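You operate a simulated robot arm through the tools that you are given. There is no shell and no other tool.

The job below is to be done with a simulated two-armed robot. You get a single attempt, and the scene is never put back.

Task
On the island top, fold the tea towel in half, so that its two short edges meet.

The check looks at the end state, three seconds after you hand in, the way a careful person would. Anything else that was tipped, shoved, dropped, spilled or broken makes it a failure. Flat cloth is picked up by pressing the open fingertips on it (5 to 10 N) and closing them slowly along it; thin cloth reads only 2 to 8 mm in the jaws.

Robot
Two 7-joint arms with two-finger parallel grippers on one trunk, on a base that moves. Base frame: it is fixed to the floor where the robot stands at the start and does not move with it; the origin is under the middle of the robot, x ahead of it, y to its left, z up; the surface under the hand at the start is at about z = 0.91. Lengths are in m, angles in rad, forces in N, time in s.
The left shoulder is at the start at [0.071, 0.156, 1.03], the right one opposite. Each reaches about 1.231 m from its shoulder. Places, roughly: island top [0.7, 0.2, 0.9]. Payload 3.91 kg a hand.
The tool frame of a hand sits at the grasp point between the pads (the TCP): z along the fingers, y along the line on which they close. The tips reach 0.03 m beyond it. Largest opening 0.11 m; finger width 0.02, thickness 0.01; the body of the gripper, 0.048 by 0.112 m, starts 0.055 m behind the TCP.
Orientation is told as [roll, pitch, yaw] about the base's x, y, z axes, in that order, counted from this pose: with the fingers straight down and closing along the base's y, the tool's x points along the base's -x, its y along +y and its z along -z.

Tools
- The arms move only by the tool servo_tool. It takes "left_series", "right_series" or both (then of equal length, played together; a hand with none holds still); each is a list of rows, each an object of numbers (a shift or turn left out is 0, a gripper value left out holds the last): "grip": the closure, from 0 (fully open) to 1 (shut); "x", "y", "z": the shift along the tool's x, y, z in units of 200 mm (1.0 is 200 mm); "rx", "ry", "rz": the turn, a rotation vector about the tool's x, y, z in units of 120 degrees (1.0 is 120 degrees). In form: [{"grip": .., "x": .., "y": .., "z": .., "rx": .., "ry": .., "rz": ..}, ...]. A call has 1 to 20 rows; each row is the pose to reach, as a shift and turn from the pose commanded when the call began, along the tool's axes at that moment. A call with a number of a shift or a turn outside -1 to 1 is refused whole. Rows are played at 5 a second. More than 0.05 m and 0.15 rad between two rows, or a gripper value outside its range, and nothing of the call is played. A pose out of reach is approached as far as the arm can. The call stops where the force on the tool passes 40 N (or 10 N more than at its start, if that is more) or the arm is blocked; 0.2 s more then pass. The fingers move at their own pace (about 0.108 m/s each) and stop on an object; they squeeze with about 28 N. The grip force told is the motor's: it shows also when the fingers shut on nothing. Time passes only in rows, and 0.2 s behind the last, so rows that repeat a pose let the fingers close. It gives the time, the measured TCP pose, the force on the tool (base axes), the opening and the grip force at its end, in the units of the frame above (readings bear some noise), with the torque about the TCP (base axes, N m) and any sound that the robot's microphone picked up.
- Cameras (640 x 400 px; columns grow to the right, rows downward): "scene" is now at [0.1276, 0.0302, 1.2836]; the picture's right is [0.36, -0.93, 0.00], its down [-0.38, -0.15, -0.91] and it looks along [0.85, 0.33, -0.41] (base axes); focal length 214 px, centre (320, 200). "left" rides on the left gripper at [0.072, -0.017, -0.103] in its tool frame; the picture's right is [0.23, 0.97, 0.00], its down [-0.76, 0.18, -0.62] and it looks along [-0.61, 0.14, 0.78] (tool axes); focal length 222 px, centre (320, 200). "right" rides on the right gripper at [0.072, 0.017, -0.103] in its tool frame; the picture's right is [-0.23, 0.97, 0.00], its down [-0.76, -0.18, -0.62] and it looks along [-0.61, -0.14, 0.78] (tool axes); focal length 222 px, centre (320, 200). There is no depth. A picture from a camera that has moved, and an enlarged one, comes with that camera's place and axes in the base frame and with its lens. The place of the scene camera against the robot may be out by one fixed shift of up to 0.018 m in any direction.
- get_image(camera): a new picture of that camera. No time passes.
- slide_trunk(by): slides the trunk up (or, below 0, down) by that many m; the arms and the scene camera ride with it, the base frame stays. It gives what a move gives, with no picture.
- steer(legs): drives the robot by 1 to 6 legs, each [ahead, left, turn to the left] in m, m and rad, along the robot's own axes; the way and the turn of a leg run together, so that a leg with both is an arc; at most 1.5 m and 3.142 rad a leg. The arms and the cameras ride along, it lands a little off, and it stops where it bumps. It gives what a move gives.
- aim_head(pan, tilt): turns the head with the scene camera to pan (to the left, within 1.501 rad either way) and tilt (down, from -0.506 to 1.204), counted from straight ahead of the robot. It gives what a move gives.
- enlarge(camera, box): a new picture of the part [left, top, right, bottom] of that camera's present view, enlarged. No time passes.
- close_job(): hands the job in; it is judged then, once.

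Places have to be worked out from the pictures, the camera data and where the tool is seen. Open the grippers and draw the arms clear of the work before you hand the job in, unless the task says otherwise.

The tools are called after "Emit:" as name(argument=value, ...) on one line, values as JSON. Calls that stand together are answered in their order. servo_tool: Moves the arms, as the interface text tells. Its arguments: {"type":"object","properties":{"left_series":{"type":"array","items":{"type":"object","properties":{"grip":{"type":"number"},"x":{"type":"number"},"y":{"type":"number"},"z":{"type":"number"},"rx":{"type":"number"},"ry":{"type":"number"},"rz":{"type":"number"}}}},"right_series":{"type":"array","items":{"type":"object","properties":{"grip":{"type":"number"},"x":{"type":"number"},"y":{"type":"number"},"z":{"type":"number"},"rx":{"type":"number"},"ry":{"type":"number"},"rz":{"type":"number"}}}}},"required":[]} The other tools are called the same way: slide_trunk (by) moves the trunk up or down; steer (legs) drives the base; aim_head (pan, tilt) turns the head that bears the scene camera; get_image (camera) takes a picture; enlarge (camera, box) takes an enlarged picture of a part of a camera's view; close_job () hands the job in.

At the start:

```text
time_s: 0.0
left_tcp_pos: [0.4679, 0.4391, 1.1395]
left_tcp_rot: [0.0, -0.001, 0.001]
left_ft_force: [-0.5, -0.1, 0.7]
left_moment: [0.01, 0.0, 0.0]
left_opening: 0.11
left_gripper_force: 0.0
right_tcp_pos: [0.7371, -0.0437, 1.1515]
right_tcp_rot: [0.001, 0.001, 0.0]
right_ft_force: [0.3, 0.3, 0.7]
right_moment: [0.03, -0.01, -0.02]
right_opening: 0.1099
right_gripper_force: 0.0
trunk travel left (down, up): [-0.475, 0.465]
robot x, y, heading: [0.003, -0.0019, -0.001]
head pan, tilt (commanded): [0.374, 0.424]
```

scene: 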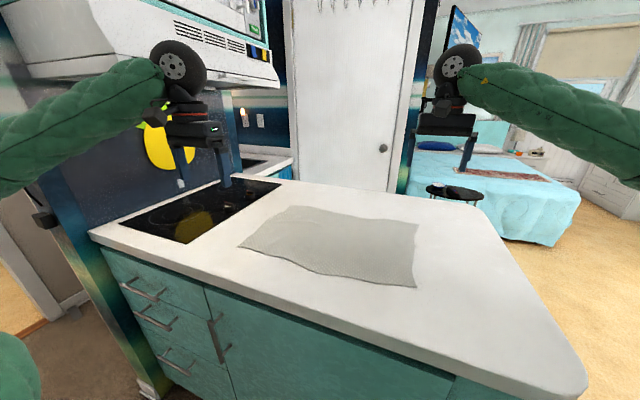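
right: 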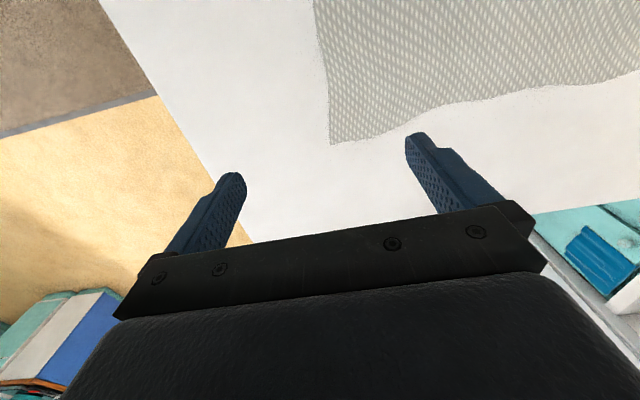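
left: 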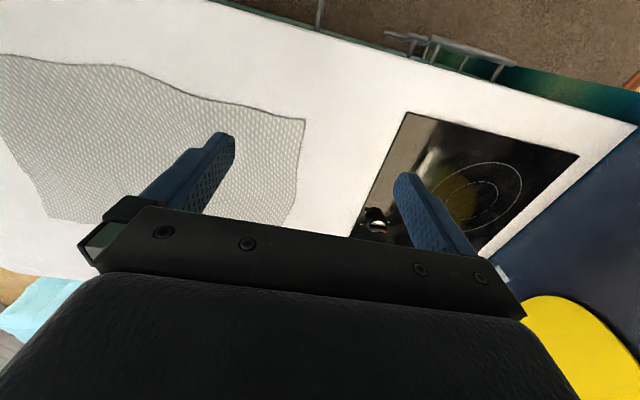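

I read the towel as lying on the island with its short edges along the robot's x. The left edge is near y≈0.43, the right edge near y≈-0.05, and x runs about 0.51 to 0.83. I'll look closer to pin down the corners before moving.

Emit:
enlarge(camera="scene", box=[220, 190, 440, 300])

Emit:
enlarge(camera="left", box=[0, 0, 400, 250])

Emit:
enlarge(camera="right", box=[240, 0, 640, 250])

```text
2.91 times, centred on (330, 245) of scene
camera zoom: at [0.1276, 0.0302, 1.2836], right [0.36, -0.93, 0.0], down [-0.38, -0.15, -0.91], along [0.85, 0.33, -0.41], focal length 624 px, centre (291, 69)
```

zoom: 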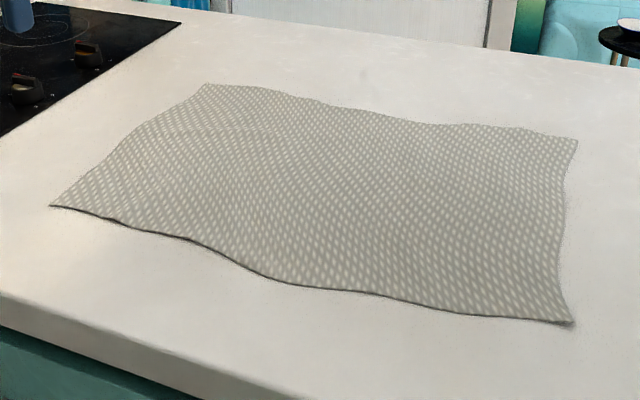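

```text
1.60 times, centred on (200, 125) of left
camera zoom: at [0.3946, 0.4215, 1.2423], right [-0.23, 0.97, 0.0], down [0.76, 0.18, 0.62], along [0.61, 0.14, -0.78], focal length 355 px, centre (512, 320)
```

zoom: 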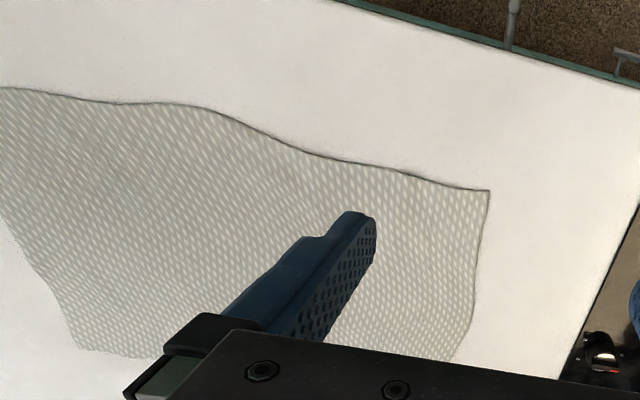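

```text
1.60 times, centred on (440, 125) of right
camera zoom: at [0.6653, -0.0258, 1.2538], right [0.23, 0.97, 0.0], down [0.76, -0.18, 0.62], along [0.61, -0.14, -0.78], focal length 355 px, centre (128, 320)
```

zoom: 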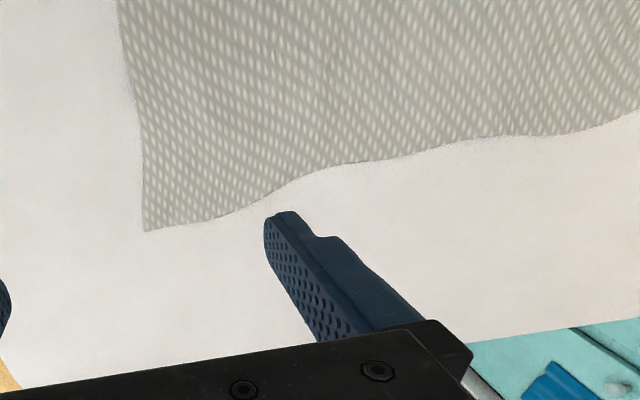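

The towel corners come out near A(0.513, 0.427), B(0.80, 0.42), C(0.828, -0.046) and D(0.53, -0.04). The plan is to pinch the left short edge at both ends, left hand near and right hand far, and carry it over to the right edge. First I turn both hands so the fingers close along x, and bring them toward the left edge at a safe height.

Emit:
servo_tool(left_series=[{"grip": 0, "x": -0.03, "rz": 0.0625}, {"x": -0.06, "rz": 0.125}, {"x": -0.09, "rz": 0.1875}, {"x": -0.12, "rz": 0.25}, {"x": -0.15, "rz": 0.3125}, {"x": -0.18, "rz": 0.375}, {"x": -0.21, "rz": 0.4375}, {"x": -0.24, "rz": 0.5}, {"x": -0.27, "rz": 0.5625}, {"x": -0.3, "rz": 0.625}, {"x": -0.33, "rz": 0.6875}, {"x": -0.36, "rz": 0.75}], right_series=[{"grip": 0, "y": 0.08, "rz": 0.0625}, {"y": 0.16, "rz": 0.125}, {"y": 0.24, "rz": 0.1875}, {"y": 0.32, "rz": 0.25}, {"y": 0.4, "rz": 0.3125}, {"y": 0.48, "rz": 0.375}, {"y": 0.56, "rz": 0.4375}, {"y": 0.64, "rz": 0.5}, {"y": 0.72, "rz": 0.5625}, {"y": 0.8, "rz": 0.625}, {"y": 0.88, "rz": 0.6875}, {"y": 0.96, "rz": 0.75}])

```text
time_s: 2.6
left_tcp_pos: [0.539, 0.4392, 1.1392]
left_tcp_rot: [-0.001, -0.002, -1.571]
left_ft_force: [0.8, 0.1, -0.2]
left_moment: [0.0, 0.01, 0.03]
left_opening: 0.1099
left_gripper_force: 0.0
right_tcp_pos: [0.7379, 0.1487, 1.1501]
right_tcp_rot: [0.002, -0.001, -1.572]
right_ft_force: [0.2, 0.9, 0.4]
right_moment: [0.01, -0.01, 0.01]
right_opening: 0.1098
right_gripper_force: 0.1
trunk travel left (down, up): [-0.475, 0.465]
robot x, y, heading: [0.0009, 0.0016, -0.004]
head pan, tilt (commanded): [0.374, 0.424]
```

Both hands reached the new orientation: tool x is now +y and tool y is +x. Next the right hand goes on toward the far left corner.

Emit:
servo_tool(right_series=[{"x": 0.2, "y": 0.03}, {"x": 0.4, "y": 0.06}, {"x": 0.6, "y": 0.1}, {"x": 0.8, "y": 0.14}, {"x": 1.0, "y": 0.18}, {"x": 1.0, "y": 0.18}])

Emit:
get_image(camera="scene")

Emit:
get_image(camera="right")

Emit:
get_image(camera="left")

```text
time_s: 4.0
left_tcp_pos: [0.5382, 0.4369, 1.1397]
left_tcp_rot: [0.0, 0.001, -1.571]
left_ft_force: [-0.4, 0.0, 0.8]
left_moment: [0.01, -0.02, 0.01]
left_opening: 0.1102
left_gripper_force: 0.1
right_tcp_pos: [0.7745, 0.346, 1.1502]
right_tcp_rot: [0.001, 0.0, -1.57]
right_ft_force: [-0.2, 0.3, 0.1]
right_moment: [0.0, 0.03, 0.01]
right_opening: 0.1101
right_gripper_force: 0.1
trunk travel left (down, up): [-0.475, 0.465]
robot x, y, heading: [-0.0006, 0.0012, 0.002]
head pan, tilt (commanded): [0.374, 0.424]
```

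```text
taken
camera scene: at [0.1278, 0.0292, 1.2836], right [0.36, -0.93, 0.0], down [-0.38, -0.15, -0.91], along [0.85, 0.33, -0.41], focal length 214 px, centre (320, 200)
```

scene: 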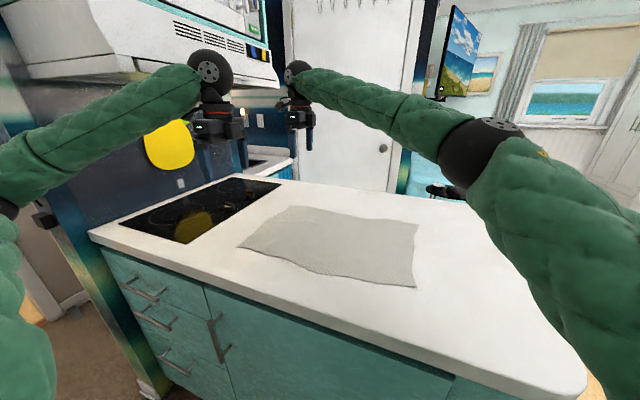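

```text
taken
camera right: at [0.7916, 0.4191, 1.2535], right [0.97, -0.23, 0.0], down [-0.18, -0.76, 0.62], along [-0.14, -0.61, -0.78], focal length 222 px, centre (320, 200)
```

right: 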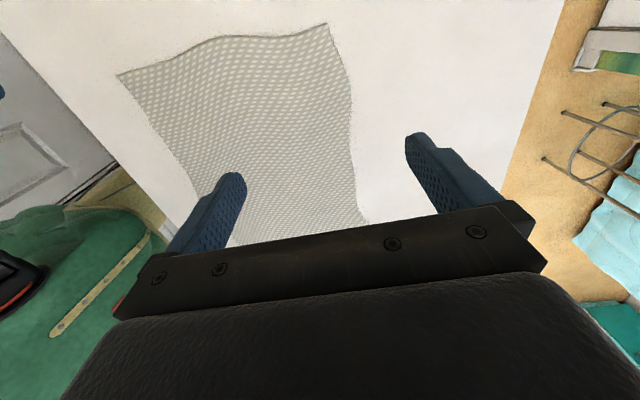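

```text
taken
camera left: at [0.5223, 0.5091, 1.2428], right [0.97, 0.23, 0.0], down [0.18, -0.76, 0.62], along [0.14, -0.61, -0.78], focal length 222 px, centre (320, 200)
```

left: 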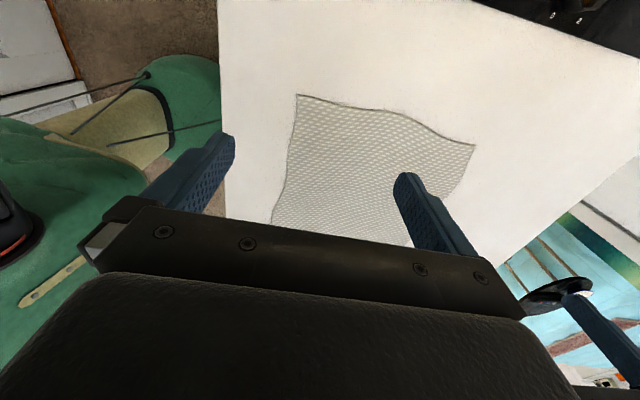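

Re-triangulating from both wrist cameras puts A at about (0.511, 0.426) and B at about (0.801, 0.415). I'll bring both hands down to about 2 cm above the cloth at these corners, with jaws pre-set to about 45 mm.

Emit:
servo_tool(left_series=[{"grip": 0.59, "x": -0.01, "y": 0.006, "z": 0.11}, {"x": -0.02, "y": 0.012, "z": 0.22}, {"x": -0.03, "y": 0.02, "z": 0.33}, {"x": -0.04, "y": 0.026, "z": 0.44}, {"x": -0.05, "y": 0.032, "z": 0.55}, {"x": -0.06, "y": 0.04, "z": 0.66}, {"x": -0.07, "y": 0.046, "z": 0.77}, {"x": -0.075, "y": 0.05, "z": 0.86}, {"x": -0.075, "y": 0.05, "z": 0.86}], right_series=[{"grip": 0.59, "x": 0.04, "y": -0.006, "z": 0.11}, {"x": 0.08, "y": -0.012, "z": 0.22}, {"x": 0.12, "y": -0.02, "z": 0.33}, {"x": 0.16, "y": -0.028, "z": 0.45}, {"x": 0.2, "y": -0.034, "z": 0.57}, {"x": 0.25, "y": -0.042, "z": 0.69}, {"x": 0.3, "y": -0.05, "z": 0.81}, {"x": 0.335, "y": -0.055, "z": 0.91}, {"x": 0.335, "y": -0.055, "z": 0.91}])

Emit:
get_image(camera="scene")

Emit:
get_image(camera="right")

Emit:
get_image(camera="left")

```text
time_s: 6.0
left_tcp_pos: [0.5488, 0.4234, 0.9674]
left_tcp_rot: [0.001, 0.0, -1.569]
left_ft_force: [0.6, 0.1, 0.6]
left_moment: [0.04, -0.01, 0.03]
left_opening: 0.0451
left_gripper_force: 0.1
right_tcp_pos: [0.7637, 0.4151, 0.9677]
right_tcp_rot: [0.001, -0.001, -1.571]
right_ft_force: [0.6, -0.7, 0.0]
right_moment: [0.0, 0.0, -0.01]
right_opening: 0.0449
right_gripper_force: 0.1
trunk travel left (down, up): [-0.475, 0.465]
robot x, y, heading: [-0.0005, -0.0022, -0.005]
head pan, tilt (commanded): [0.374, 0.424]
```

```text
taken
camera scene: at [0.1273, 0.0301, 1.2836], right [0.36, -0.93, 0.0], down [-0.38, -0.15, -0.91], along [0.85, 0.33, -0.41], focal length 214 px, centre (320, 200)
```

scene: 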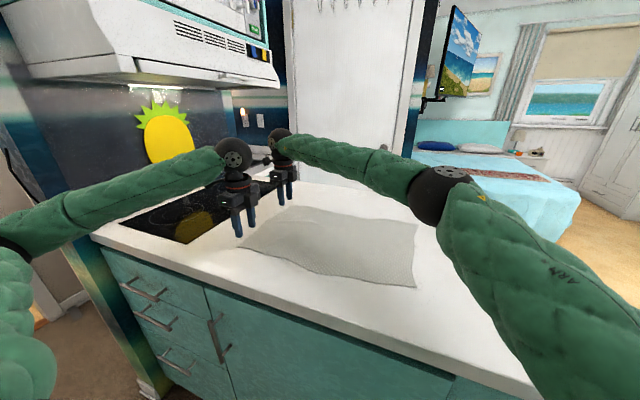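

```text
taken
camera right: at [0.7793, 0.4879, 1.0713], right [0.97, -0.23, 0.0], down [-0.18, -0.76, 0.62], along [-0.14, -0.61, -0.78], focal length 222 px, centre (320, 200)
```

right: 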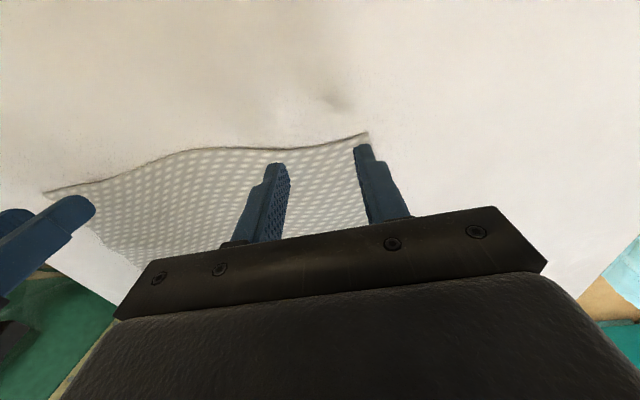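

```text
taken
camera left: at [0.531, 0.4949, 1.0691], right [0.97, 0.23, 0.0], down [0.18, -0.76, 0.62], along [0.14, -0.61, -0.78], focal length 222 px, centre (320, 200)
```

left: 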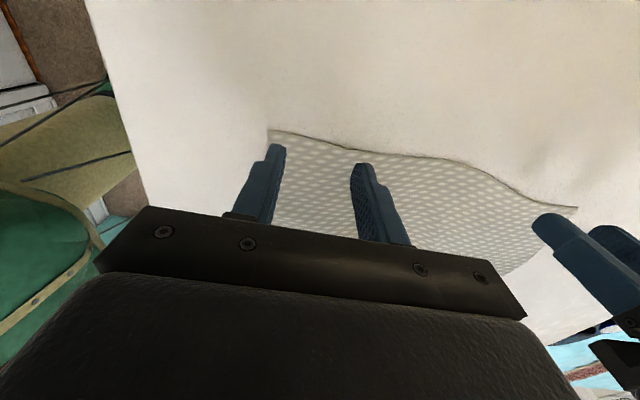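

Both jaws straddle the corner areas as planned, with the outer fingers about 3–5 mm inside the long edges. Now I lower both to just above contact.

Emit:
servo_tool(left_series=[{"z": 0.04}, {"z": 0.08}, {"z": 0.11}, {"z": 0.13}, {"z": 0.13}], right_series=[{"z": 0.04}, {"z": 0.08}, {"z": 0.11}, {"z": 0.13}, {"z": 0.13}])

```text
time_s: 7.2
left_tcp_pos: [0.548, 0.4233, 0.9416]
left_tcp_rot: [0.0, -0.001, -1.572]
left_ft_force: [1.2, 0.6, 8.4]
left_moment: [0.0, 0.04, -0.02]
left_opening: 0.0449
left_gripper_force: 0.0
right_tcp_pos: [0.7627, 0.4155, 0.9436]
right_tcp_rot: [0.0, -0.001, -1.57]
right_ft_force: [0.5, 0.3, 0.7]
right_moment: [-0.01, -0.01, -0.01]
right_opening: 0.0453
right_gripper_force: 0.1
trunk travel left (down, up): [-0.475, 0.465]
robot x, y, heading: [0.0017, -0.0018, -0.001]
head pan, tilt (commanded): [0.374, 0.424]
```

The left hand is already pressing at 8.4 N, which is good. The right hasn't touched yet, so I lower it in fine steps.

Emit:
servo_tool(right_series=[{"z": 0.005}, {"z": 0.01}, {"z": 0.01}])

```text
time_s: 8.0
left_tcp_pos: [0.5476, 0.4238, 0.9408]
left_tcp_rot: [0.0, 0.001, -1.572]
left_ft_force: [1.7, 1.2, 11.9]
left_moment: [0.01, -0.02, -0.05]
left_opening: 0.0449
left_gripper_force: 0.0
right_tcp_pos: [0.7624, 0.4155, 0.9422]
right_tcp_rot: [0.0, -0.001, -1.57]
right_ft_force: [0.3, -0.2, 3.3]
right_moment: [-0.02, -0.01, -0.03]
right_opening: 0.0452
right_gripper_force: 0.0
trunk travel left (down, up): [-0.475, 0.465]
robot x, y, heading: [0.0007, -0.0024, 0.001]
head pan, tilt (commanded): [0.374, 0.424]
```

The right hand now reads 3.3 N and the left has crept to about 12 N. I'll lower the right slightly and ease the left to settle both at 5–10 N.

Emit:
servo_tool(left_series=[{"z": -0.002}, {"z": -0.003}], right_series=[{"z": 0.003}, {"z": 0.005}])

```text
time_s: 8.6
left_tcp_pos: [0.5472, 0.4238, 0.9427]
left_tcp_rot: [0.0, -0.001, -1.572]
left_ft_force: [0.1, 0.0, 0.5]
left_moment: [0.0, 0.01, -0.04]
left_opening: 0.0449
left_gripper_force: 0.0
right_tcp_pos: [0.7625, 0.4148, 0.9416]
right_tcp_rot: [0.002, 0.002, -1.569]
right_ft_force: [2.8, 2.4, 19.0]
right_moment: [-0.05, 0.02, -0.03]
right_opening: 0.045
right_gripper_force: 0.1
trunk travel left (down, up): [-0.475, 0.465]
robot x, y, heading: [-0.0006, -0.0006, -0.002]
head pan, tilt (commanded): [0.374, 0.424]
```

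The contact is stiff, so sub-millimetre changes matter. I trim the right up by 0.5 mm and the left down by 0.5 mm, then read again.

Emit:
servo_tool(left_series=[{"z": 0.0025}, {"z": 0.0025}], right_series=[{"z": -0.0025}, {"z": -0.0025}])

```text
time_s: 9.2
left_tcp_pos: [0.5484, 0.4221, 0.9418]
left_tcp_rot: [-0.001, 0.0, -1.57]
left_ft_force: [-0.6, -0.3, 0.2]
left_moment: [0.0, -0.02, 0.0]
left_opening: 0.045
left_gripper_force: 0.1
right_tcp_pos: [0.7626, 0.4156, 0.9411]
right_tcp_rot: [0.001, 0.0, -1.57]
right_ft_force: [3.4, 3.1, 19.7]
right_moment: [-0.01, 0.0, 0.0]
right_opening: 0.045
right_gripper_force: 0.1
trunk travel left (down, up): [-0.475, 0.465]
robot x, y, heading: [-0.0026, 0.0008, 0.001]
head pan, tilt (commanded): [0.374, 0.424]
```

The readings lag behind the commands. I apply another small trim and hold longer so they settle.

Emit:
servo_tool(left_series=[{"z": 0.003}, {"z": 0.003}, {"z": 0.003}, {"z": 0.003}, {"z": 0.003}], right_series=[{"z": -0.003}, {"z": -0.003}, {"z": -0.003}, {"z": -0.003}, {"z": -0.003}])

```text
time_s: 10.4
left_tcp_pos: [0.5483, 0.4237, 0.9414]
left_tcp_rot: [-0.001, 0.0, -1.571]
left_ft_force: [-1.7, -0.7, 6.3]
left_moment: [-0.05, 0.05, 0.0]
left_opening: 0.0452
left_gripper_force: 0.0
right_tcp_pos: [0.7626, 0.4153, 0.9418]
right_tcp_rot: [0.001, 0.0, -1.57]
right_ft_force: [1.4, 2.1, 12.1]
right_moment: [0.02, 0.01, 0.0]
right_opening: 0.0449
right_gripper_force: 0.1
trunk travel left (down, up): [-0.475, 0.465]
robot x, y, heading: [0.0026, -0.0016, 0.002]
head pan, tilt (commanded): [0.374, 0.424]
```

The left reads 6.3 N and the right 12 N. I ease the right a touch and start closing both slowly, partway first so I can check the forces.

Emit:
servo_tool(left_series=[{"grip": 0.59}, {"grip": 0.615}, {"grip": 0.64}, {"grip": 0.665}, {"grip": 0.69}, {"grip": 0.715}, {"grip": 0.74}, {"grip": 0.765}, {"grip": 0.79}], right_series=[{"grip": 0.59, "z": -0.0015}, {"grip": 0.615, "z": -0.0015}, {"grip": 0.64, "z": -0.0015}, {"grip": 0.665, "z": -0.0015}, {"grip": 0.69, "z": -0.0015}, {"grip": 0.715, "z": -0.0015}, {"grip": 0.74, "z": -0.0015}, {"grip": 0.765, "z": -0.0015}, {"grip": 0.79, "z": -0.0015}])

Emit:
get_image(camera="left")

Emit:
get_image(camera="right")

```text
time_s: 12.4
left_tcp_pos: [0.5483, 0.4235, 0.942]
left_tcp_rot: [-0.001, 0.0, -1.571]
left_ft_force: [0.5, 0.0, 9.2]
left_moment: [-0.05, 0.01, 0.01]
left_opening: 0.0225
left_gripper_force: 0.0
right_tcp_pos: [0.7622, 0.4156, 0.942]
right_tcp_rot: [0.0, 0.001, -1.571]
right_ft_force: [0.3, -0.1, 6.9]
right_moment: [-0.05, 0.04, -0.02]
right_opening: 0.0228
right_gripper_force: 0.0
trunk travel left (down, up): [-0.475, 0.465]
robot x, y, heading: [-0.0008, 0.0018, -0.006]
head pan, tilt (commanded): [0.374, 0.424]
```

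```text
taken
camera left: at [0.5312, 0.4953, 1.044], right [0.97, 0.23, 0.0], down [0.18, -0.76, 0.62], along [0.14, -0.61, -0.78], focal length 222 px, centre (320, 200)
```

left: 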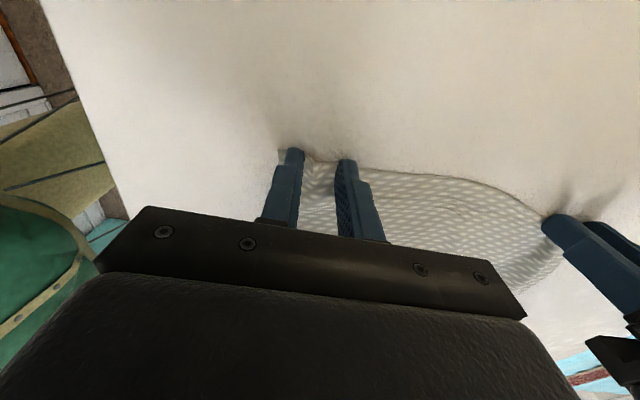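

```text
taken
camera right: at [0.7791, 0.4883, 1.0446], right [0.97, -0.23, 0.0], down [-0.18, -0.76, 0.62], along [-0.14, -0.61, -0.78], focal length 222 px, centre (320, 200)
```

right: 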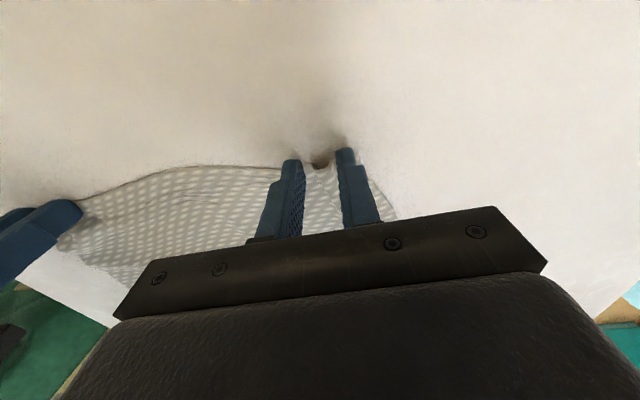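

The cloth is buckling up between the fingers on both hands, with forces at 7–9 N. I keep closing slowly until shut.

Emit:
servo_tool(left_series=[{"grip": 0.81}, {"grip": 0.83}, {"grip": 0.85}, {"grip": 0.87}, {"grip": 0.89}, {"grip": 0.91}, {"grip": 0.93}, {"grip": 0.95}, {"grip": 0.97}, {"grip": 1.0}, {"grip": 1.0}, {"grip": 1.0}], right_series=[{"grip": 0.81}, {"grip": 0.83}, {"grip": 0.85}, {"grip": 0.87}, {"grip": 0.89}, {"grip": 0.91}, {"grip": 0.93}, {"grip": 0.95}, {"grip": 0.97}, {"grip": 1.0}, {"grip": 1.0}, {"grip": 1.0}])

Emit:
get_image(camera="left")

Emit:
get_image(camera="right")

```text
time_s: 15.0
left_tcp_pos: [0.5475, 0.4226, 0.9424]
left_tcp_rot: [0.0, 0.001, -1.57]
left_ft_force: [4.3, 0.2, 9.8]
left_moment: [-0.02, -0.12, 0.06]
left_opening: 0.0022
left_gripper_force: 28.0
right_tcp_pos: [0.7618, 0.415, 0.9399]
right_tcp_rot: [-0.001, 0.0, -1.57]
right_ft_force: [-3.3, -0.9, 5.8]
right_moment: [-0.03, 0.12, 0.01]
right_opening: 0.0022
right_gripper_force: 28.2
trunk travel left (down, up): [-0.475, 0.465]
robot x, y, heading: [0.0059, 0.0021, 0.003]
head pan, tilt (commanded): [0.374, 0.424]
```

```text
taken
camera left: at [0.5313, 0.4953, 1.044], right [0.97, 0.23, 0.0], down [0.18, -0.76, 0.62], along [0.14, -0.61, -0.78], focal length 222 px, centre (320, 200)
```

left: 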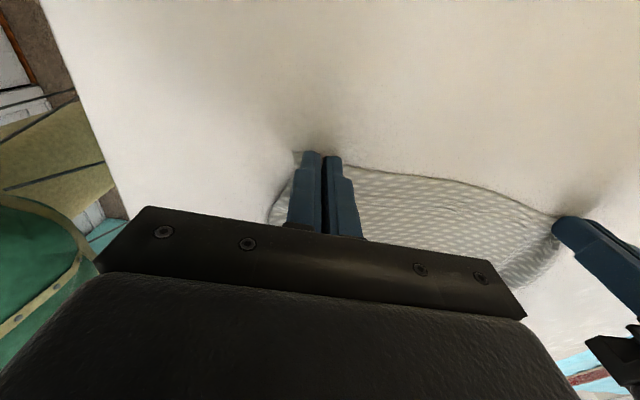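

```text
taken
camera right: at [0.779, 0.4884, 1.0446], right [0.97, -0.23, 0.0], down [-0.18, -0.76, 0.62], along [-0.14, -0.61, -0.78], focal length 222 px, centre (320, 200)
```

right: 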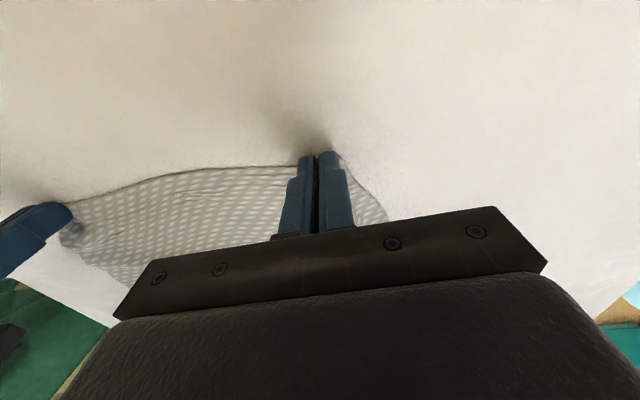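

Both jaws read 2.2 mm at 28 N, and the hands pull slightly toward each other, so the cloth is held at both corners. I lift a few centimetres slowly, easing the hands together by 3 mm, to confirm.

Emit:
servo_tool(left_series=[{"grip": 1.0, "z": -0.03, "y": 0.01}, {"z": -0.08, "x": -0.01, "y": 0.015}, {"z": -0.14, "x": -0.03, "y": 0.015}, {"z": -0.2, "x": -0.05, "y": 0.015}, {"z": -0.26, "x": -0.07, "y": 0.015}, {"z": -0.26, "x": -0.07, "y": 0.015}], right_series=[{"grip": 1.0, "z": -0.03, "y": -0.01}, {"z": -0.08, "x": -0.01, "y": -0.015}, {"z": -0.14, "x": -0.03, "y": -0.015}, {"z": -0.2, "x": -0.05, "y": -0.015}, {"z": -0.26, "x": -0.07, "y": -0.015}, {"z": -0.26, "x": -0.07, "y": -0.015}])

Emit:
get_image(camera="left")

Emit:
get_image(camera="right")

Emit:
get_image(camera="scene")

```text
time_s: 16.4
left_tcp_pos: [0.5515, 0.4093, 0.9941]
left_tcp_rot: [-0.001, 0.001, -1.571]
left_ft_force: [0.5, 0.2, -0.6]
left_moment: [0.01, 0.03, 0.01]
left_opening: 0.0021
left_gripper_force: 28.1
right_tcp_pos: [0.7586, 0.4005, 0.9939]
right_tcp_rot: [-0.001, 0.0, -1.571]
right_ft_force: [-0.9, 0.8, -0.4]
right_moment: [0.02, 0.0, 0.0]
right_opening: 0.0026
right_gripper_force: 28.4
trunk travel left (down, up): [-0.475, 0.465]
robot x, y, heading: [0.0018, -0.0011, 0.002]
head pan, tilt (commanded): [0.374, 0.424]
```

```text
taken
camera left: at [0.5352, 0.4811, 1.0952], right [0.97, 0.23, 0.0], down [0.18, -0.76, 0.62], along [0.14, -0.61, -0.78], focal length 222 px, centre (320, 200)
```

left: 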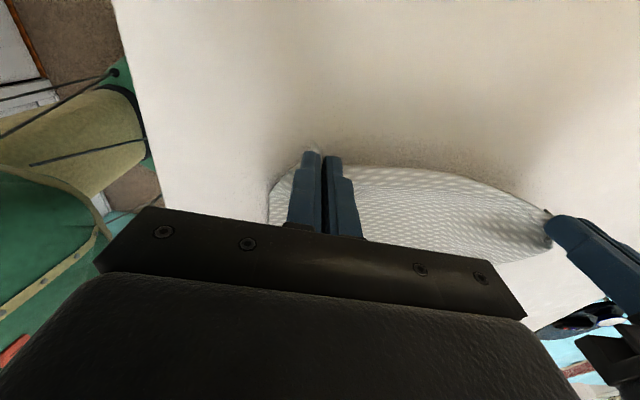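

```text
taken
camera right: at [0.7756, 0.474, 1.0958], right [0.97, -0.23, 0.0], down [-0.18, -0.76, 0.62], along [-0.14, -0.61, -0.78], focal length 222 px, centre (320, 200)
```

right: 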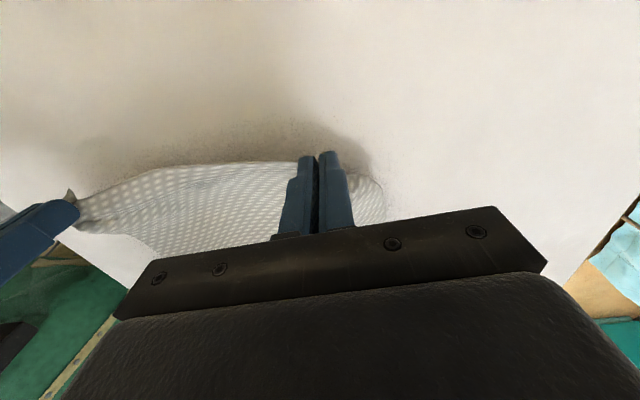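

```text
taken
camera scene: at [0.1277, 0.0307, 1.2835], right [0.36, -0.93, 0.0], down [-0.38, -0.15, -0.91], along [0.85, 0.33, -0.41], focal length 214 px, centre (320, 200)
```

scene: 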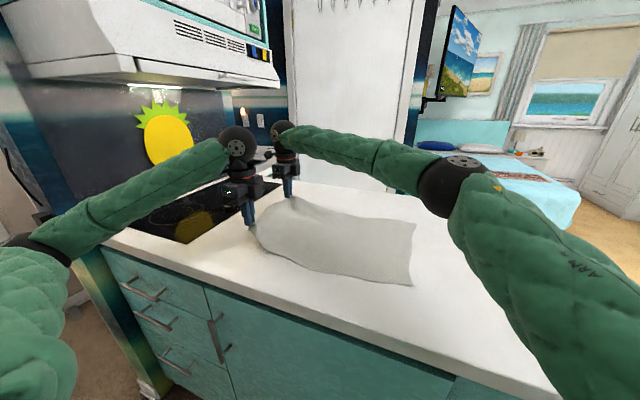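

The towel is held securely at both corners and lifts cleanly, with jaws at 2.1–2.6 mm. Now I carry the edge up on an arc over the fold line at y≈0.19, leaning the hands gradually so the edge turns over.

Emit:
servo_tool(left_series=[{"grip": 1.0, "x": -0.052, "y": 0.003, "z": -0.072, "ry": 0.017}, {"x": -0.103, "y": 0.005, "z": -0.143, "ry": 0.033}, {"x": -0.155, "y": 0.008, "z": -0.215, "ry": 0.05}, {"x": -0.203, "y": 0.011, "z": -0.282, "ry": 0.067}, {"x": -0.252, "y": 0.013, "z": -0.348, "ry": 0.083}, {"x": -0.3, "y": 0.016, "z": -0.415, "ry": 0.1}, {"x": -0.36, "y": 0.019, "z": -0.467, "ry": 0.117}, {"x": -0.42, "y": 0.021, "z": -0.518, "ry": 0.133}, {"x": -0.48, "y": 0.024, "z": -0.57, "ry": 0.15}, {"x": -0.553, "y": 0.027, "z": -0.61, "ry": 0.167}, {"x": -0.627, "y": 0.029, "z": -0.65, "ry": 0.183}, {"x": -0.7, "y": 0.032, "z": -0.69, "ry": 0.2}, {"x": -0.78, "y": 0.035, "z": -0.713, "ry": 0.217}, {"x": -0.86, "y": 0.037, "z": -0.737, "ry": 0.233}, {"x": -0.94, "y": 0.04, "z": -0.76, "ry": 0.25}], right_series=[{"grip": 1.0, "x": -0.052, "y": 0.005, "z": -0.072, "ry": 0.017}, {"x": -0.103, "y": 0.009, "z": -0.143, "ry": 0.033}, {"x": -0.155, "y": 0.014, "z": -0.215, "ry": 0.05}, {"x": -0.203, "y": 0.019, "z": -0.282, "ry": 0.067}, {"x": -0.252, "y": 0.023, "z": -0.348, "ry": 0.083}, {"x": -0.3, "y": 0.028, "z": -0.415, "ry": 0.1}, {"x": -0.36, "y": 0.033, "z": -0.467, "ry": 0.117}, {"x": -0.42, "y": 0.037, "z": -0.518, "ry": 0.133}, {"x": -0.48, "y": 0.042, "z": -0.57, "ry": 0.15}, {"x": -0.553, "y": 0.047, "z": -0.61, "ry": 0.167}, {"x": -0.627, "y": 0.051, "z": -0.65, "ry": 0.183}, {"x": -0.7, "y": 0.056, "z": -0.69, "ry": 0.2}, {"x": -0.78, "y": 0.061, "z": -0.713, "ry": 0.217}, {"x": -0.86, "y": 0.065, "z": -0.737, "ry": 0.233}, {"x": -0.94, "y": 0.07, "z": -0.76, "ry": 0.25}])

Emit:
get_image(camera="scene")

Emit:
get_image(camera="left")

Emit:
get_image(camera="right")

```text
time_s: 19.6
left_tcp_pos: [0.5597, 0.2194, 1.1443]
left_tcp_rot: [-0.003, 0.524, -1.571]
left_ft_force: [3.9, -0.3, -0.4]
left_moment: [0.06, -0.12, 0.01]
left_opening: 0.0023
left_gripper_force: 27.7
right_tcp_pos: [0.775, 0.212, 1.1465]
right_tcp_rot: [-0.002, 0.526, -1.572]
right_ft_force: [-4.3, -0.3, 0.5]
right_moment: [0.04, 0.11, 0.07]
right_opening: 0.0021
right_gripper_force: 28.5
trunk travel left (down, up): [-0.475, 0.465]
robot x, y, heading: [0.0031, 0.0017, -0.006]
head pan, tilt (commanded): [0.374, 0.424]
```

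```text
taken
camera scene: at [0.1278, 0.0286, 1.2836], right [0.36, -0.93, 0.0], down [-0.38, -0.15, -0.91], along [0.85, 0.33, -0.41], focal length 214 px, centre (320, 200)
```

scene: 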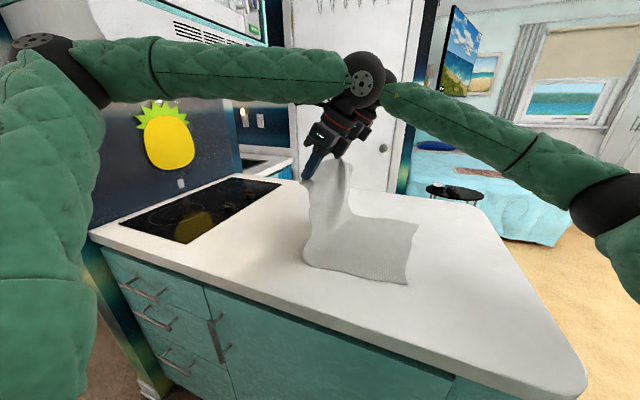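

```text
taken
camera left: at [0.5434, 0.2304, 1.2698], right [0.97, 0.2, 0.11], down [0.18, -0.97, 0.16], along [0.14, -0.13, -0.98], focal length 222 px, centre (320, 200)
```

left: 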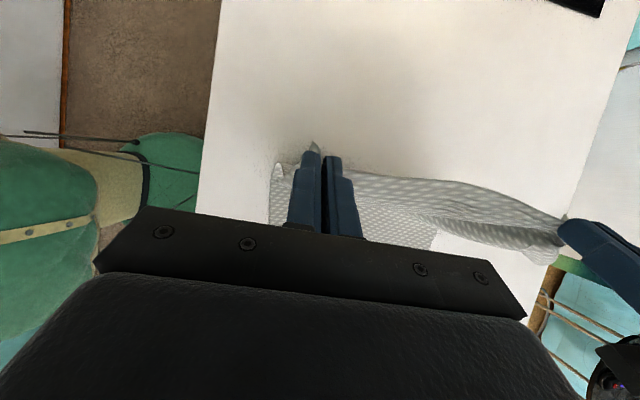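

```text
taken
camera right: at [0.7911, 0.2239, 1.2709], right [0.97, -0.2, -0.11], down [-0.18, -0.97, 0.16], along [-0.14, -0.13, -0.98], focal length 222 px, centre (320, 200)
```

right: 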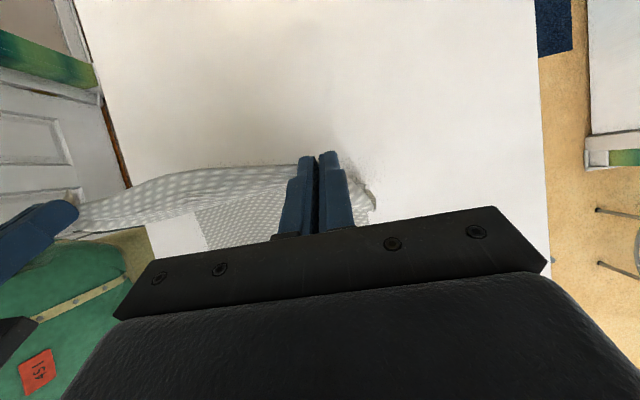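

The cloth hangs cleanly from both hands, though the edge is a bit taut at about 4 N between them, so I'll bring the hands slightly closer from here. I check where the lower right edge now lies.

Emit:
enlarge(camera="scene", box=[280, 150, 460, 300])

```text
2.67 times, centred on (370, 225) of scene
camera zoom: at [0.1278, 0.0286, 1.2836], right [0.36, -0.93, 0.0], down [-0.38, -0.15, -0.91], along [0.85, 0.33, -0.41], focal length 572 px, centre (187, 133)
```

zoom: 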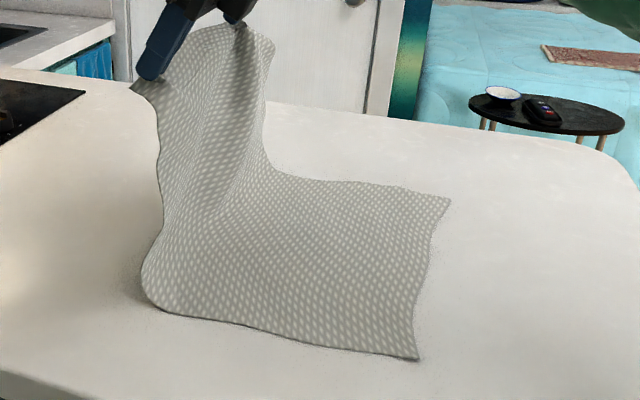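

The near lower corner D has been drawn about 2 cm left, to roughly (0.53, -0.022), while C is still near (0.827, -0.05). I'll aim each hand at its own corner and carry on past the top, bringing the hands slightly closer together.

Emit:
servo_tool(left_series=[{"x": -0.07, "y": 0.004, "z": -0.045, "ry": 0.019}, {"x": -0.139, "y": 0.008, "z": -0.089, "ry": 0.038}, {"x": -0.209, "y": 0.012, "z": -0.134, "ry": 0.056}, {"x": -0.278, "y": 0.015, "z": -0.178, "ry": 0.075}, {"x": -0.369, "y": 0.019, "z": -0.199, "ry": 0.094}, {"x": -0.459, "y": 0.023, "z": -0.219, "ry": 0.112}, {"x": -0.55, "y": 0.027, "z": -0.24, "ry": 0.131}, {"x": -0.64, "y": 0.03, "z": -0.26, "ry": 0.15}], right_series=[{"x": -0.073, "z": -0.047, "ry": 0.019}, {"x": -0.145, "z": -0.093, "ry": 0.038}, {"x": -0.218, "z": -0.14, "ry": 0.056}, {"x": -0.29, "z": -0.186, "ry": 0.075}, {"x": -0.384, "z": -0.208, "ry": 0.094}, {"x": -0.479, "z": -0.231, "ry": 0.112}, {"x": -0.573, "z": -0.253, "ry": 0.131}, {"x": -0.667, "z": -0.275, "ry": 0.15}])

Emit:
get_image(camera="scene")

Emit:
get_image(camera="left")

Emit:
get_image(camera="right")

```text
time_s: 21.6
left_tcp_pos: [0.5572, 0.0772, 1.1363]
left_tcp_rot: [0.028, 0.83, -1.57]
left_ft_force: [1.6, 1.7, -1.0]
left_moment: [-0.05, 0.09, 0.11]
left_opening: 0.0021
left_gripper_force: 27.9
right_tcp_pos: [0.7631, 0.0589, 1.1431]
right_tcp_rot: [0.034, 0.831, -1.562]
right_ft_force: [0.8, 1.5, -1.2]
right_moment: [-0.1, 0.11, 0.09]
right_opening: 0.0022
right_gripper_force: 27.8
trunk travel left (down, up): [-0.475, 0.465]
robot x, y, heading: [0.0064, -0.0043, -0.014]
head pan, tilt (commanded): [0.374, 0.424]
stopped in row 8 (left hand): the arm was blocked; the commanded pose is now the measured one
```

```text
taken
camera scene: at [0.1359, 0.0308, 1.2842], right [0.35, -0.94, 0.01], down [-0.39, -0.15, -0.91], along [0.85, 0.32, -0.41], focal length 214 px, centre (320, 200)
```

scene: 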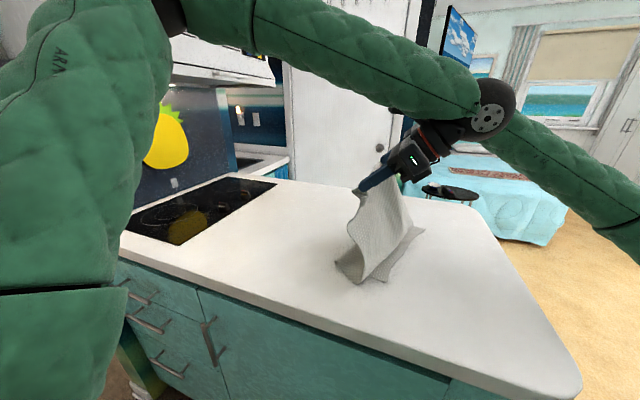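

```text
taken
camera left: at [0.5375, 0.0502, 1.2581], right [0.97, 0.14, 0.19], down [0.16, -0.98, -0.14], along [0.16, 0.16, -0.97], focal length 222 px, centre (320, 200)
```

left: 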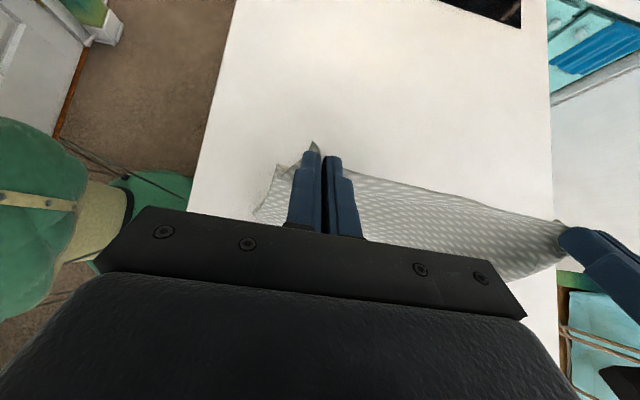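

```text
taken
camera right: at [0.7773, 0.031, 1.2671], right [0.97, -0.17, -0.15], down [-0.19, -0.97, -0.15], along [-0.12, 0.17, -0.98], focal length 222 px, centre (320, 200)
```

right: 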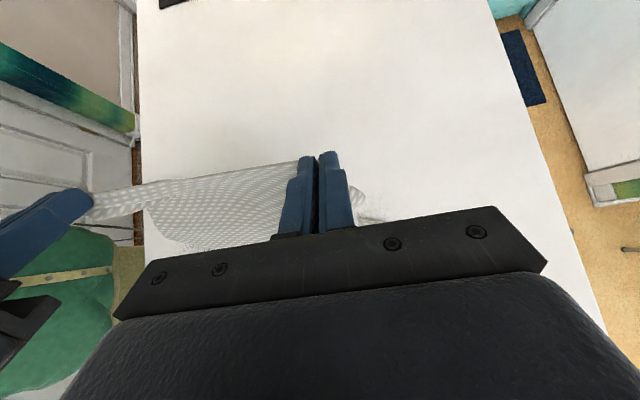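

The left arm was reported blocked on the last row and the base shifted slightly. I look closely at the cloth and the arms before moving again.

Emit:
enlarge(camera="scene", box=[300, 130, 500, 300])

Emit:
enlarge(camera="scene", box=[360, 50, 640, 230])

```text
2.35 times, centred on (400, 215) of scene
camera zoom: at [0.1359, 0.0308, 1.2842], right [0.35, -0.94, 0.01], down [-0.39, -0.15, -0.91], along [0.85, 0.32, -0.41], focal length 505 px, centre (132, 165)
```

zoom: 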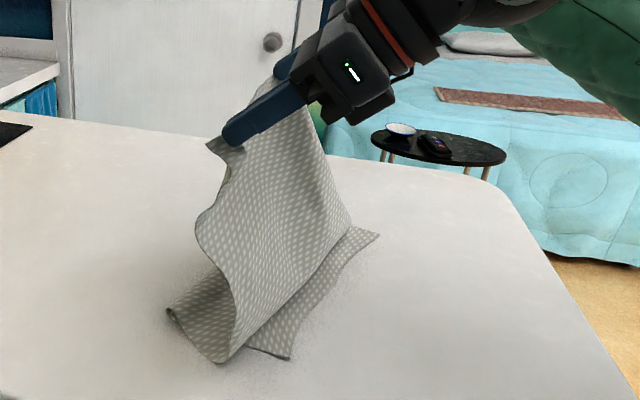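

```text
2.22 times, centred on (500, 140) of scene
camera zoom: at [0.1359, 0.0308, 1.2842], right [0.35, -0.94, 0.01], down [-0.39, -0.15, -0.91], along [0.85, 0.32, -0.41], focal length 477 px, centre (-80, 333)
```

zoom: 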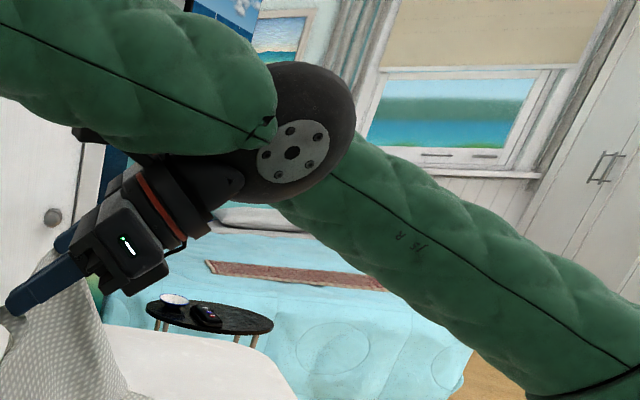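

Two problems show up. The arms meet when tilted this far, and the high arc let the curtain roll the fold too far right while the lower layer slipped. I'll reverse back over the top to unroll it, then fold again on a low path with less tilt.

Emit:
servo_tool(left_series=[{"grip": 1.0, "x": 0.064, "y": 0.003, "z": 0.062, "ry": -0.018, "rx": 0.002}, {"x": 0.127, "y": 0.006, "z": 0.124, "ry": -0.037, "rx": 0.004}, {"x": 0.191, "y": 0.009, "z": 0.186, "ry": -0.055, "rx": 0.006}, {"x": 0.255, "y": 0.012, "z": 0.249, "ry": -0.074, "rx": 0.008}, {"x": 0.318, "y": 0.015, "z": 0.311, "ry": -0.092, "rx": 0.01}, {"x": 0.382, "y": 0.018, "z": 0.373, "ry": -0.11, "rx": 0.012}, {"x": 0.445, "y": 0.022, "z": 0.435, "ry": -0.129, "rx": 0.013}, {"x": 0.509, "y": 0.025, "z": 0.497, "ry": -0.147, "rx": 0.014}], right_series=[{"grip": 1.0, "x": 0.066, "y": 0.003, "z": 0.069, "ry": -0.018, "rx": 0.002}, {"x": 0.132, "y": 0.006, "z": 0.138, "ry": -0.037, "rx": 0.004}, {"x": 0.198, "y": 0.009, "z": 0.207, "ry": -0.055, "rx": 0.006}, {"x": 0.265, "y": 0.012, "z": 0.277, "ry": -0.074, "rx": 0.008}, {"x": 0.331, "y": 0.015, "z": 0.346, "ry": -0.092, "rx": 0.01}, {"x": 0.397, "y": 0.018, "z": 0.415, "ry": -0.11, "rx": 0.012}, {"x": 0.463, "y": 0.022, "z": 0.484, "ry": -0.129, "rx": 0.014}, {"x": 0.529, "y": 0.025, "z": 0.553, "ry": -0.147, "rx": 0.016}])

Emit:
get_image(camera="scene")

Emit:
get_image(camera="left")

Emit:
get_image(camera="right")

```text
time_s: 23.6
left_tcp_pos: [0.6311, 0.1334, 1.1415]
left_tcp_rot: [0.002, 0.528, -1.7]
left_ft_force: [0.5, 0.0, -1.5]
left_moment: [0.0, 0.08, 0.09]
left_opening: 0.002
left_gripper_force: 27.9
right_tcp_pos: [0.8349, 0.1065, 1.1432]
right_tcp_rot: [0.0, 0.519, -1.693]
right_ft_force: [2.0, -0.7, -2.1]
right_moment: [0.05, 0.2, 0.13]
right_opening: 0.0021
right_gripper_force: 28.1
trunk travel left (down, up): [-0.475, 0.465]
robot x, y, heading: [0.0516, -0.0212, -0.138]
head pan, tilt (commanded): [0.374, 0.424]
stopped in row 8 (left hand): the arm was blocked; the commanded pose is now the measured one
```

```text
taken
camera scene: at [0.1689, -0.0863, 1.2903], right [0.23, -0.97, -0.06], down [-0.39, -0.04, -0.92], along [0.89, 0.24, -0.39], focal length 214 px, centre (320, 200)
```

scene: 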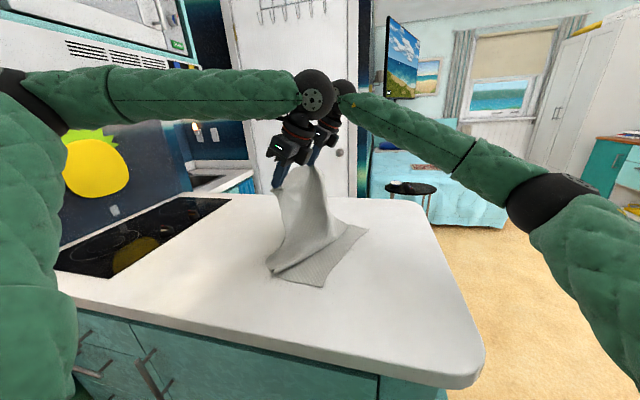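

```text
taken
camera left: at [0.6145, 0.145, 1.2669], right [0.99, 0.07, 0.12], down [0.05, -0.99, 0.15], along [0.12, -0.15, -0.98], focal length 222 px, centre (320, 200)
```

left: 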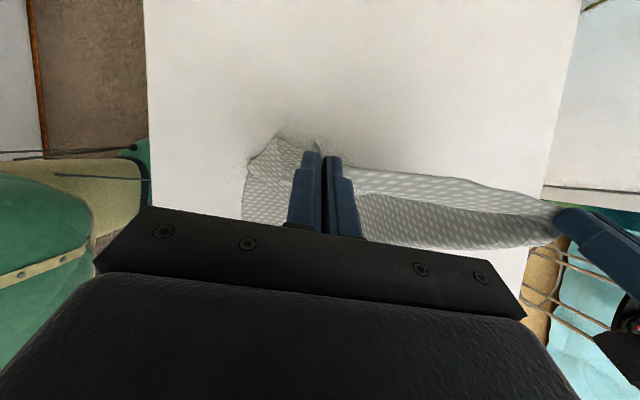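

```text
taken
camera right: at [0.8527, 0.1158, 1.269], right [0.94, -0.31, -0.11], down [-0.29, -0.94, 0.16], along [-0.16, -0.12, -0.98], focal length 222 px, centre (320, 200)
```

right: 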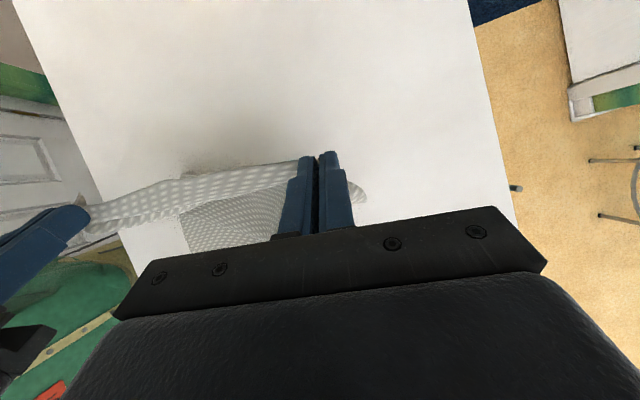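

The robot base has been pushed: it has yawed -0.14 rad and leans slightly to the right. The raised left elbow is evidently pressing on the hood to its left. I relieve it at once by lowering the hands and taking out the tilt, which brings the elbow down.

Emit:
servo_tool(left_series=[{"grip": 1.0, "x": -0.03, "z": 0.054, "ry": -0.0625}, {"x": -0.063, "z": 0.108, "ry": -0.125}, {"x": -0.095, "z": 0.162, "ry": -0.1875}, {"x": -0.126, "z": 0.216, "ry": -0.25}], right_series=[{"grip": 1.0, "x": -0.03, "z": 0.054, "ry": -0.0625}, {"x": -0.063, "z": 0.108, "ry": -0.125}, {"x": -0.095, "z": 0.162, "ry": -0.1875}, {"x": -0.126, "z": 0.216, "ry": -0.25}])

Emit:
get_image(camera="scene")

```text
time_s: 24.2
left_tcp_pos: [0.718, 0.2083, 1.0524]
left_tcp_rot: [-0.012, 0.158, -1.806]
left_ft_force: [1.4, -1.1, -3.0]
left_moment: [0.11, 0.01, 0.06]
left_opening: 0.0019
left_gripper_force: 27.7
right_tcp_pos: [0.9197, 0.1553, 1.0587]
right_tcp_rot: [-0.002, 0.143, -1.803]
right_ft_force: [2.0, -5.6, 0.9]
right_moment: [0.42, 0.2, 0.05]
right_opening: 0.0021
right_gripper_force: 27.9
trunk travel left (down, up): [-0.475, 0.465]
robot x, y, heading: [0.0866, -0.0276, -0.245]
head pan, tilt (commanded): [0.374, 0.424]
stopped in row 3 (left hand): the arm was blocked; the commanded pose is now the measured one
```

```text
taken
camera scene: at [0.2296, -0.0199, 1.2809], right [0.13, -0.99, 0.01], down [-0.41, -0.06, -0.91], along [0.9, 0.11, -0.42], focal length 214 px, centre (320, 200)
```

scene: 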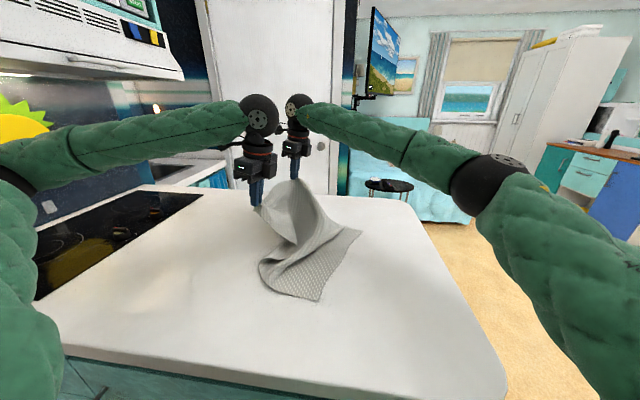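

The lean is gone, but the base has yawed further to -0.245. I hold still for a moment to see whether it is still moving.

Emit:
servo_tool(left_series=[{"grip": 1.0}, {"grip": 1.0}, {"grip": 1.0}], right_series=[{"grip": 1.0}, {"grip": 1.0}, {"grip": 1.0}])

Emit:
get_image(camera="scene")

Emit:
get_image(camera="left")

Emit:
get_image(camera="right")

```text
time_s: 24.9
left_tcp_pos: [0.6927, 0.1664, 1.1032]
left_tcp_rot: [-0.001, 0.332, -1.589]
left_ft_force: [1.9, -5.9, 2.5]
left_moment: [0.36, -0.11, -0.05]
left_opening: 0.0021
left_gripper_force: 28.1
right_tcp_pos: [0.9021, 0.1596, 1.1101]
right_tcp_rot: [0.003, 0.317, -1.581]
right_ft_force: [-0.1, -6.7, 0.0]
right_moment: [0.55, 0.12, 0.01]
right_opening: 0.002
right_gripper_force: 28.3
trunk travel left (down, up): [-0.475, 0.465]
robot x, y, heading: [0.1401, -0.0197, -0.013]
head pan, tilt (commanded): [0.374, 0.424]
stopped in row 3 (right hand): the arm was blocked; the commanded pose is now the measured one
```

```text
taken
camera scene: at [0.2694, -0.0369, 1.2846], right [0.35, -0.94, -0.03], down [-0.39, -0.11, -0.92], along [0.85, 0.33, -0.4], focal length 214 px, centre (320, 200)
```

scene: 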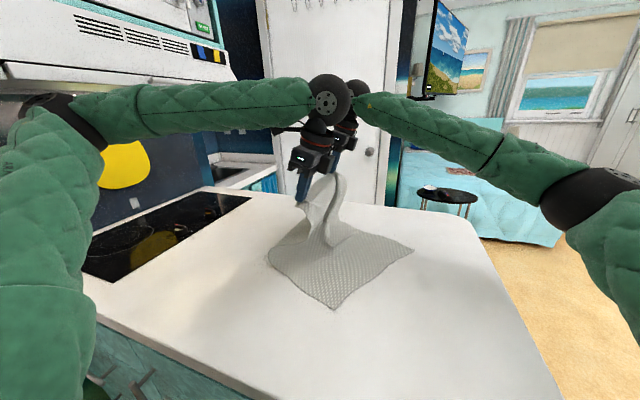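

```text
taken
camera left: at [0.676, 0.2026, 1.2241], right [0.98, 0.2, 0.07], down [0.16, -0.93, 0.34], along [0.13, -0.32, -0.94], focal length 222 px, centre (320, 200)
```

left: 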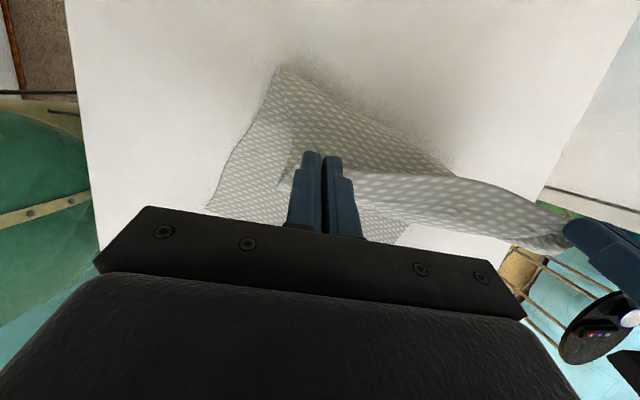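

```text
taken
camera right: at [0.919, 0.1958, 1.2314], right [0.97, -0.23, -0.07], down [-0.19, -0.92, 0.35], along [-0.14, -0.33, -0.93], focal length 222 px, centre (320, 200)
```

right: 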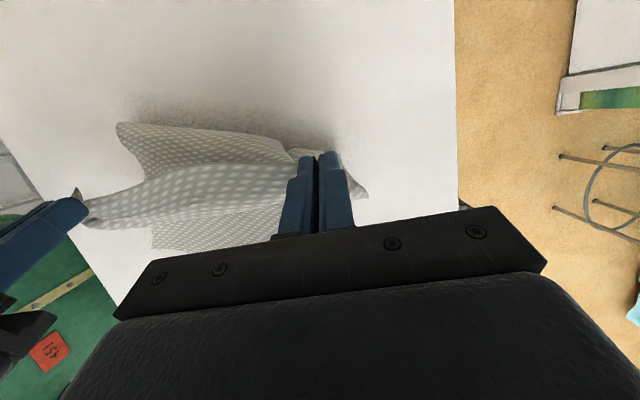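

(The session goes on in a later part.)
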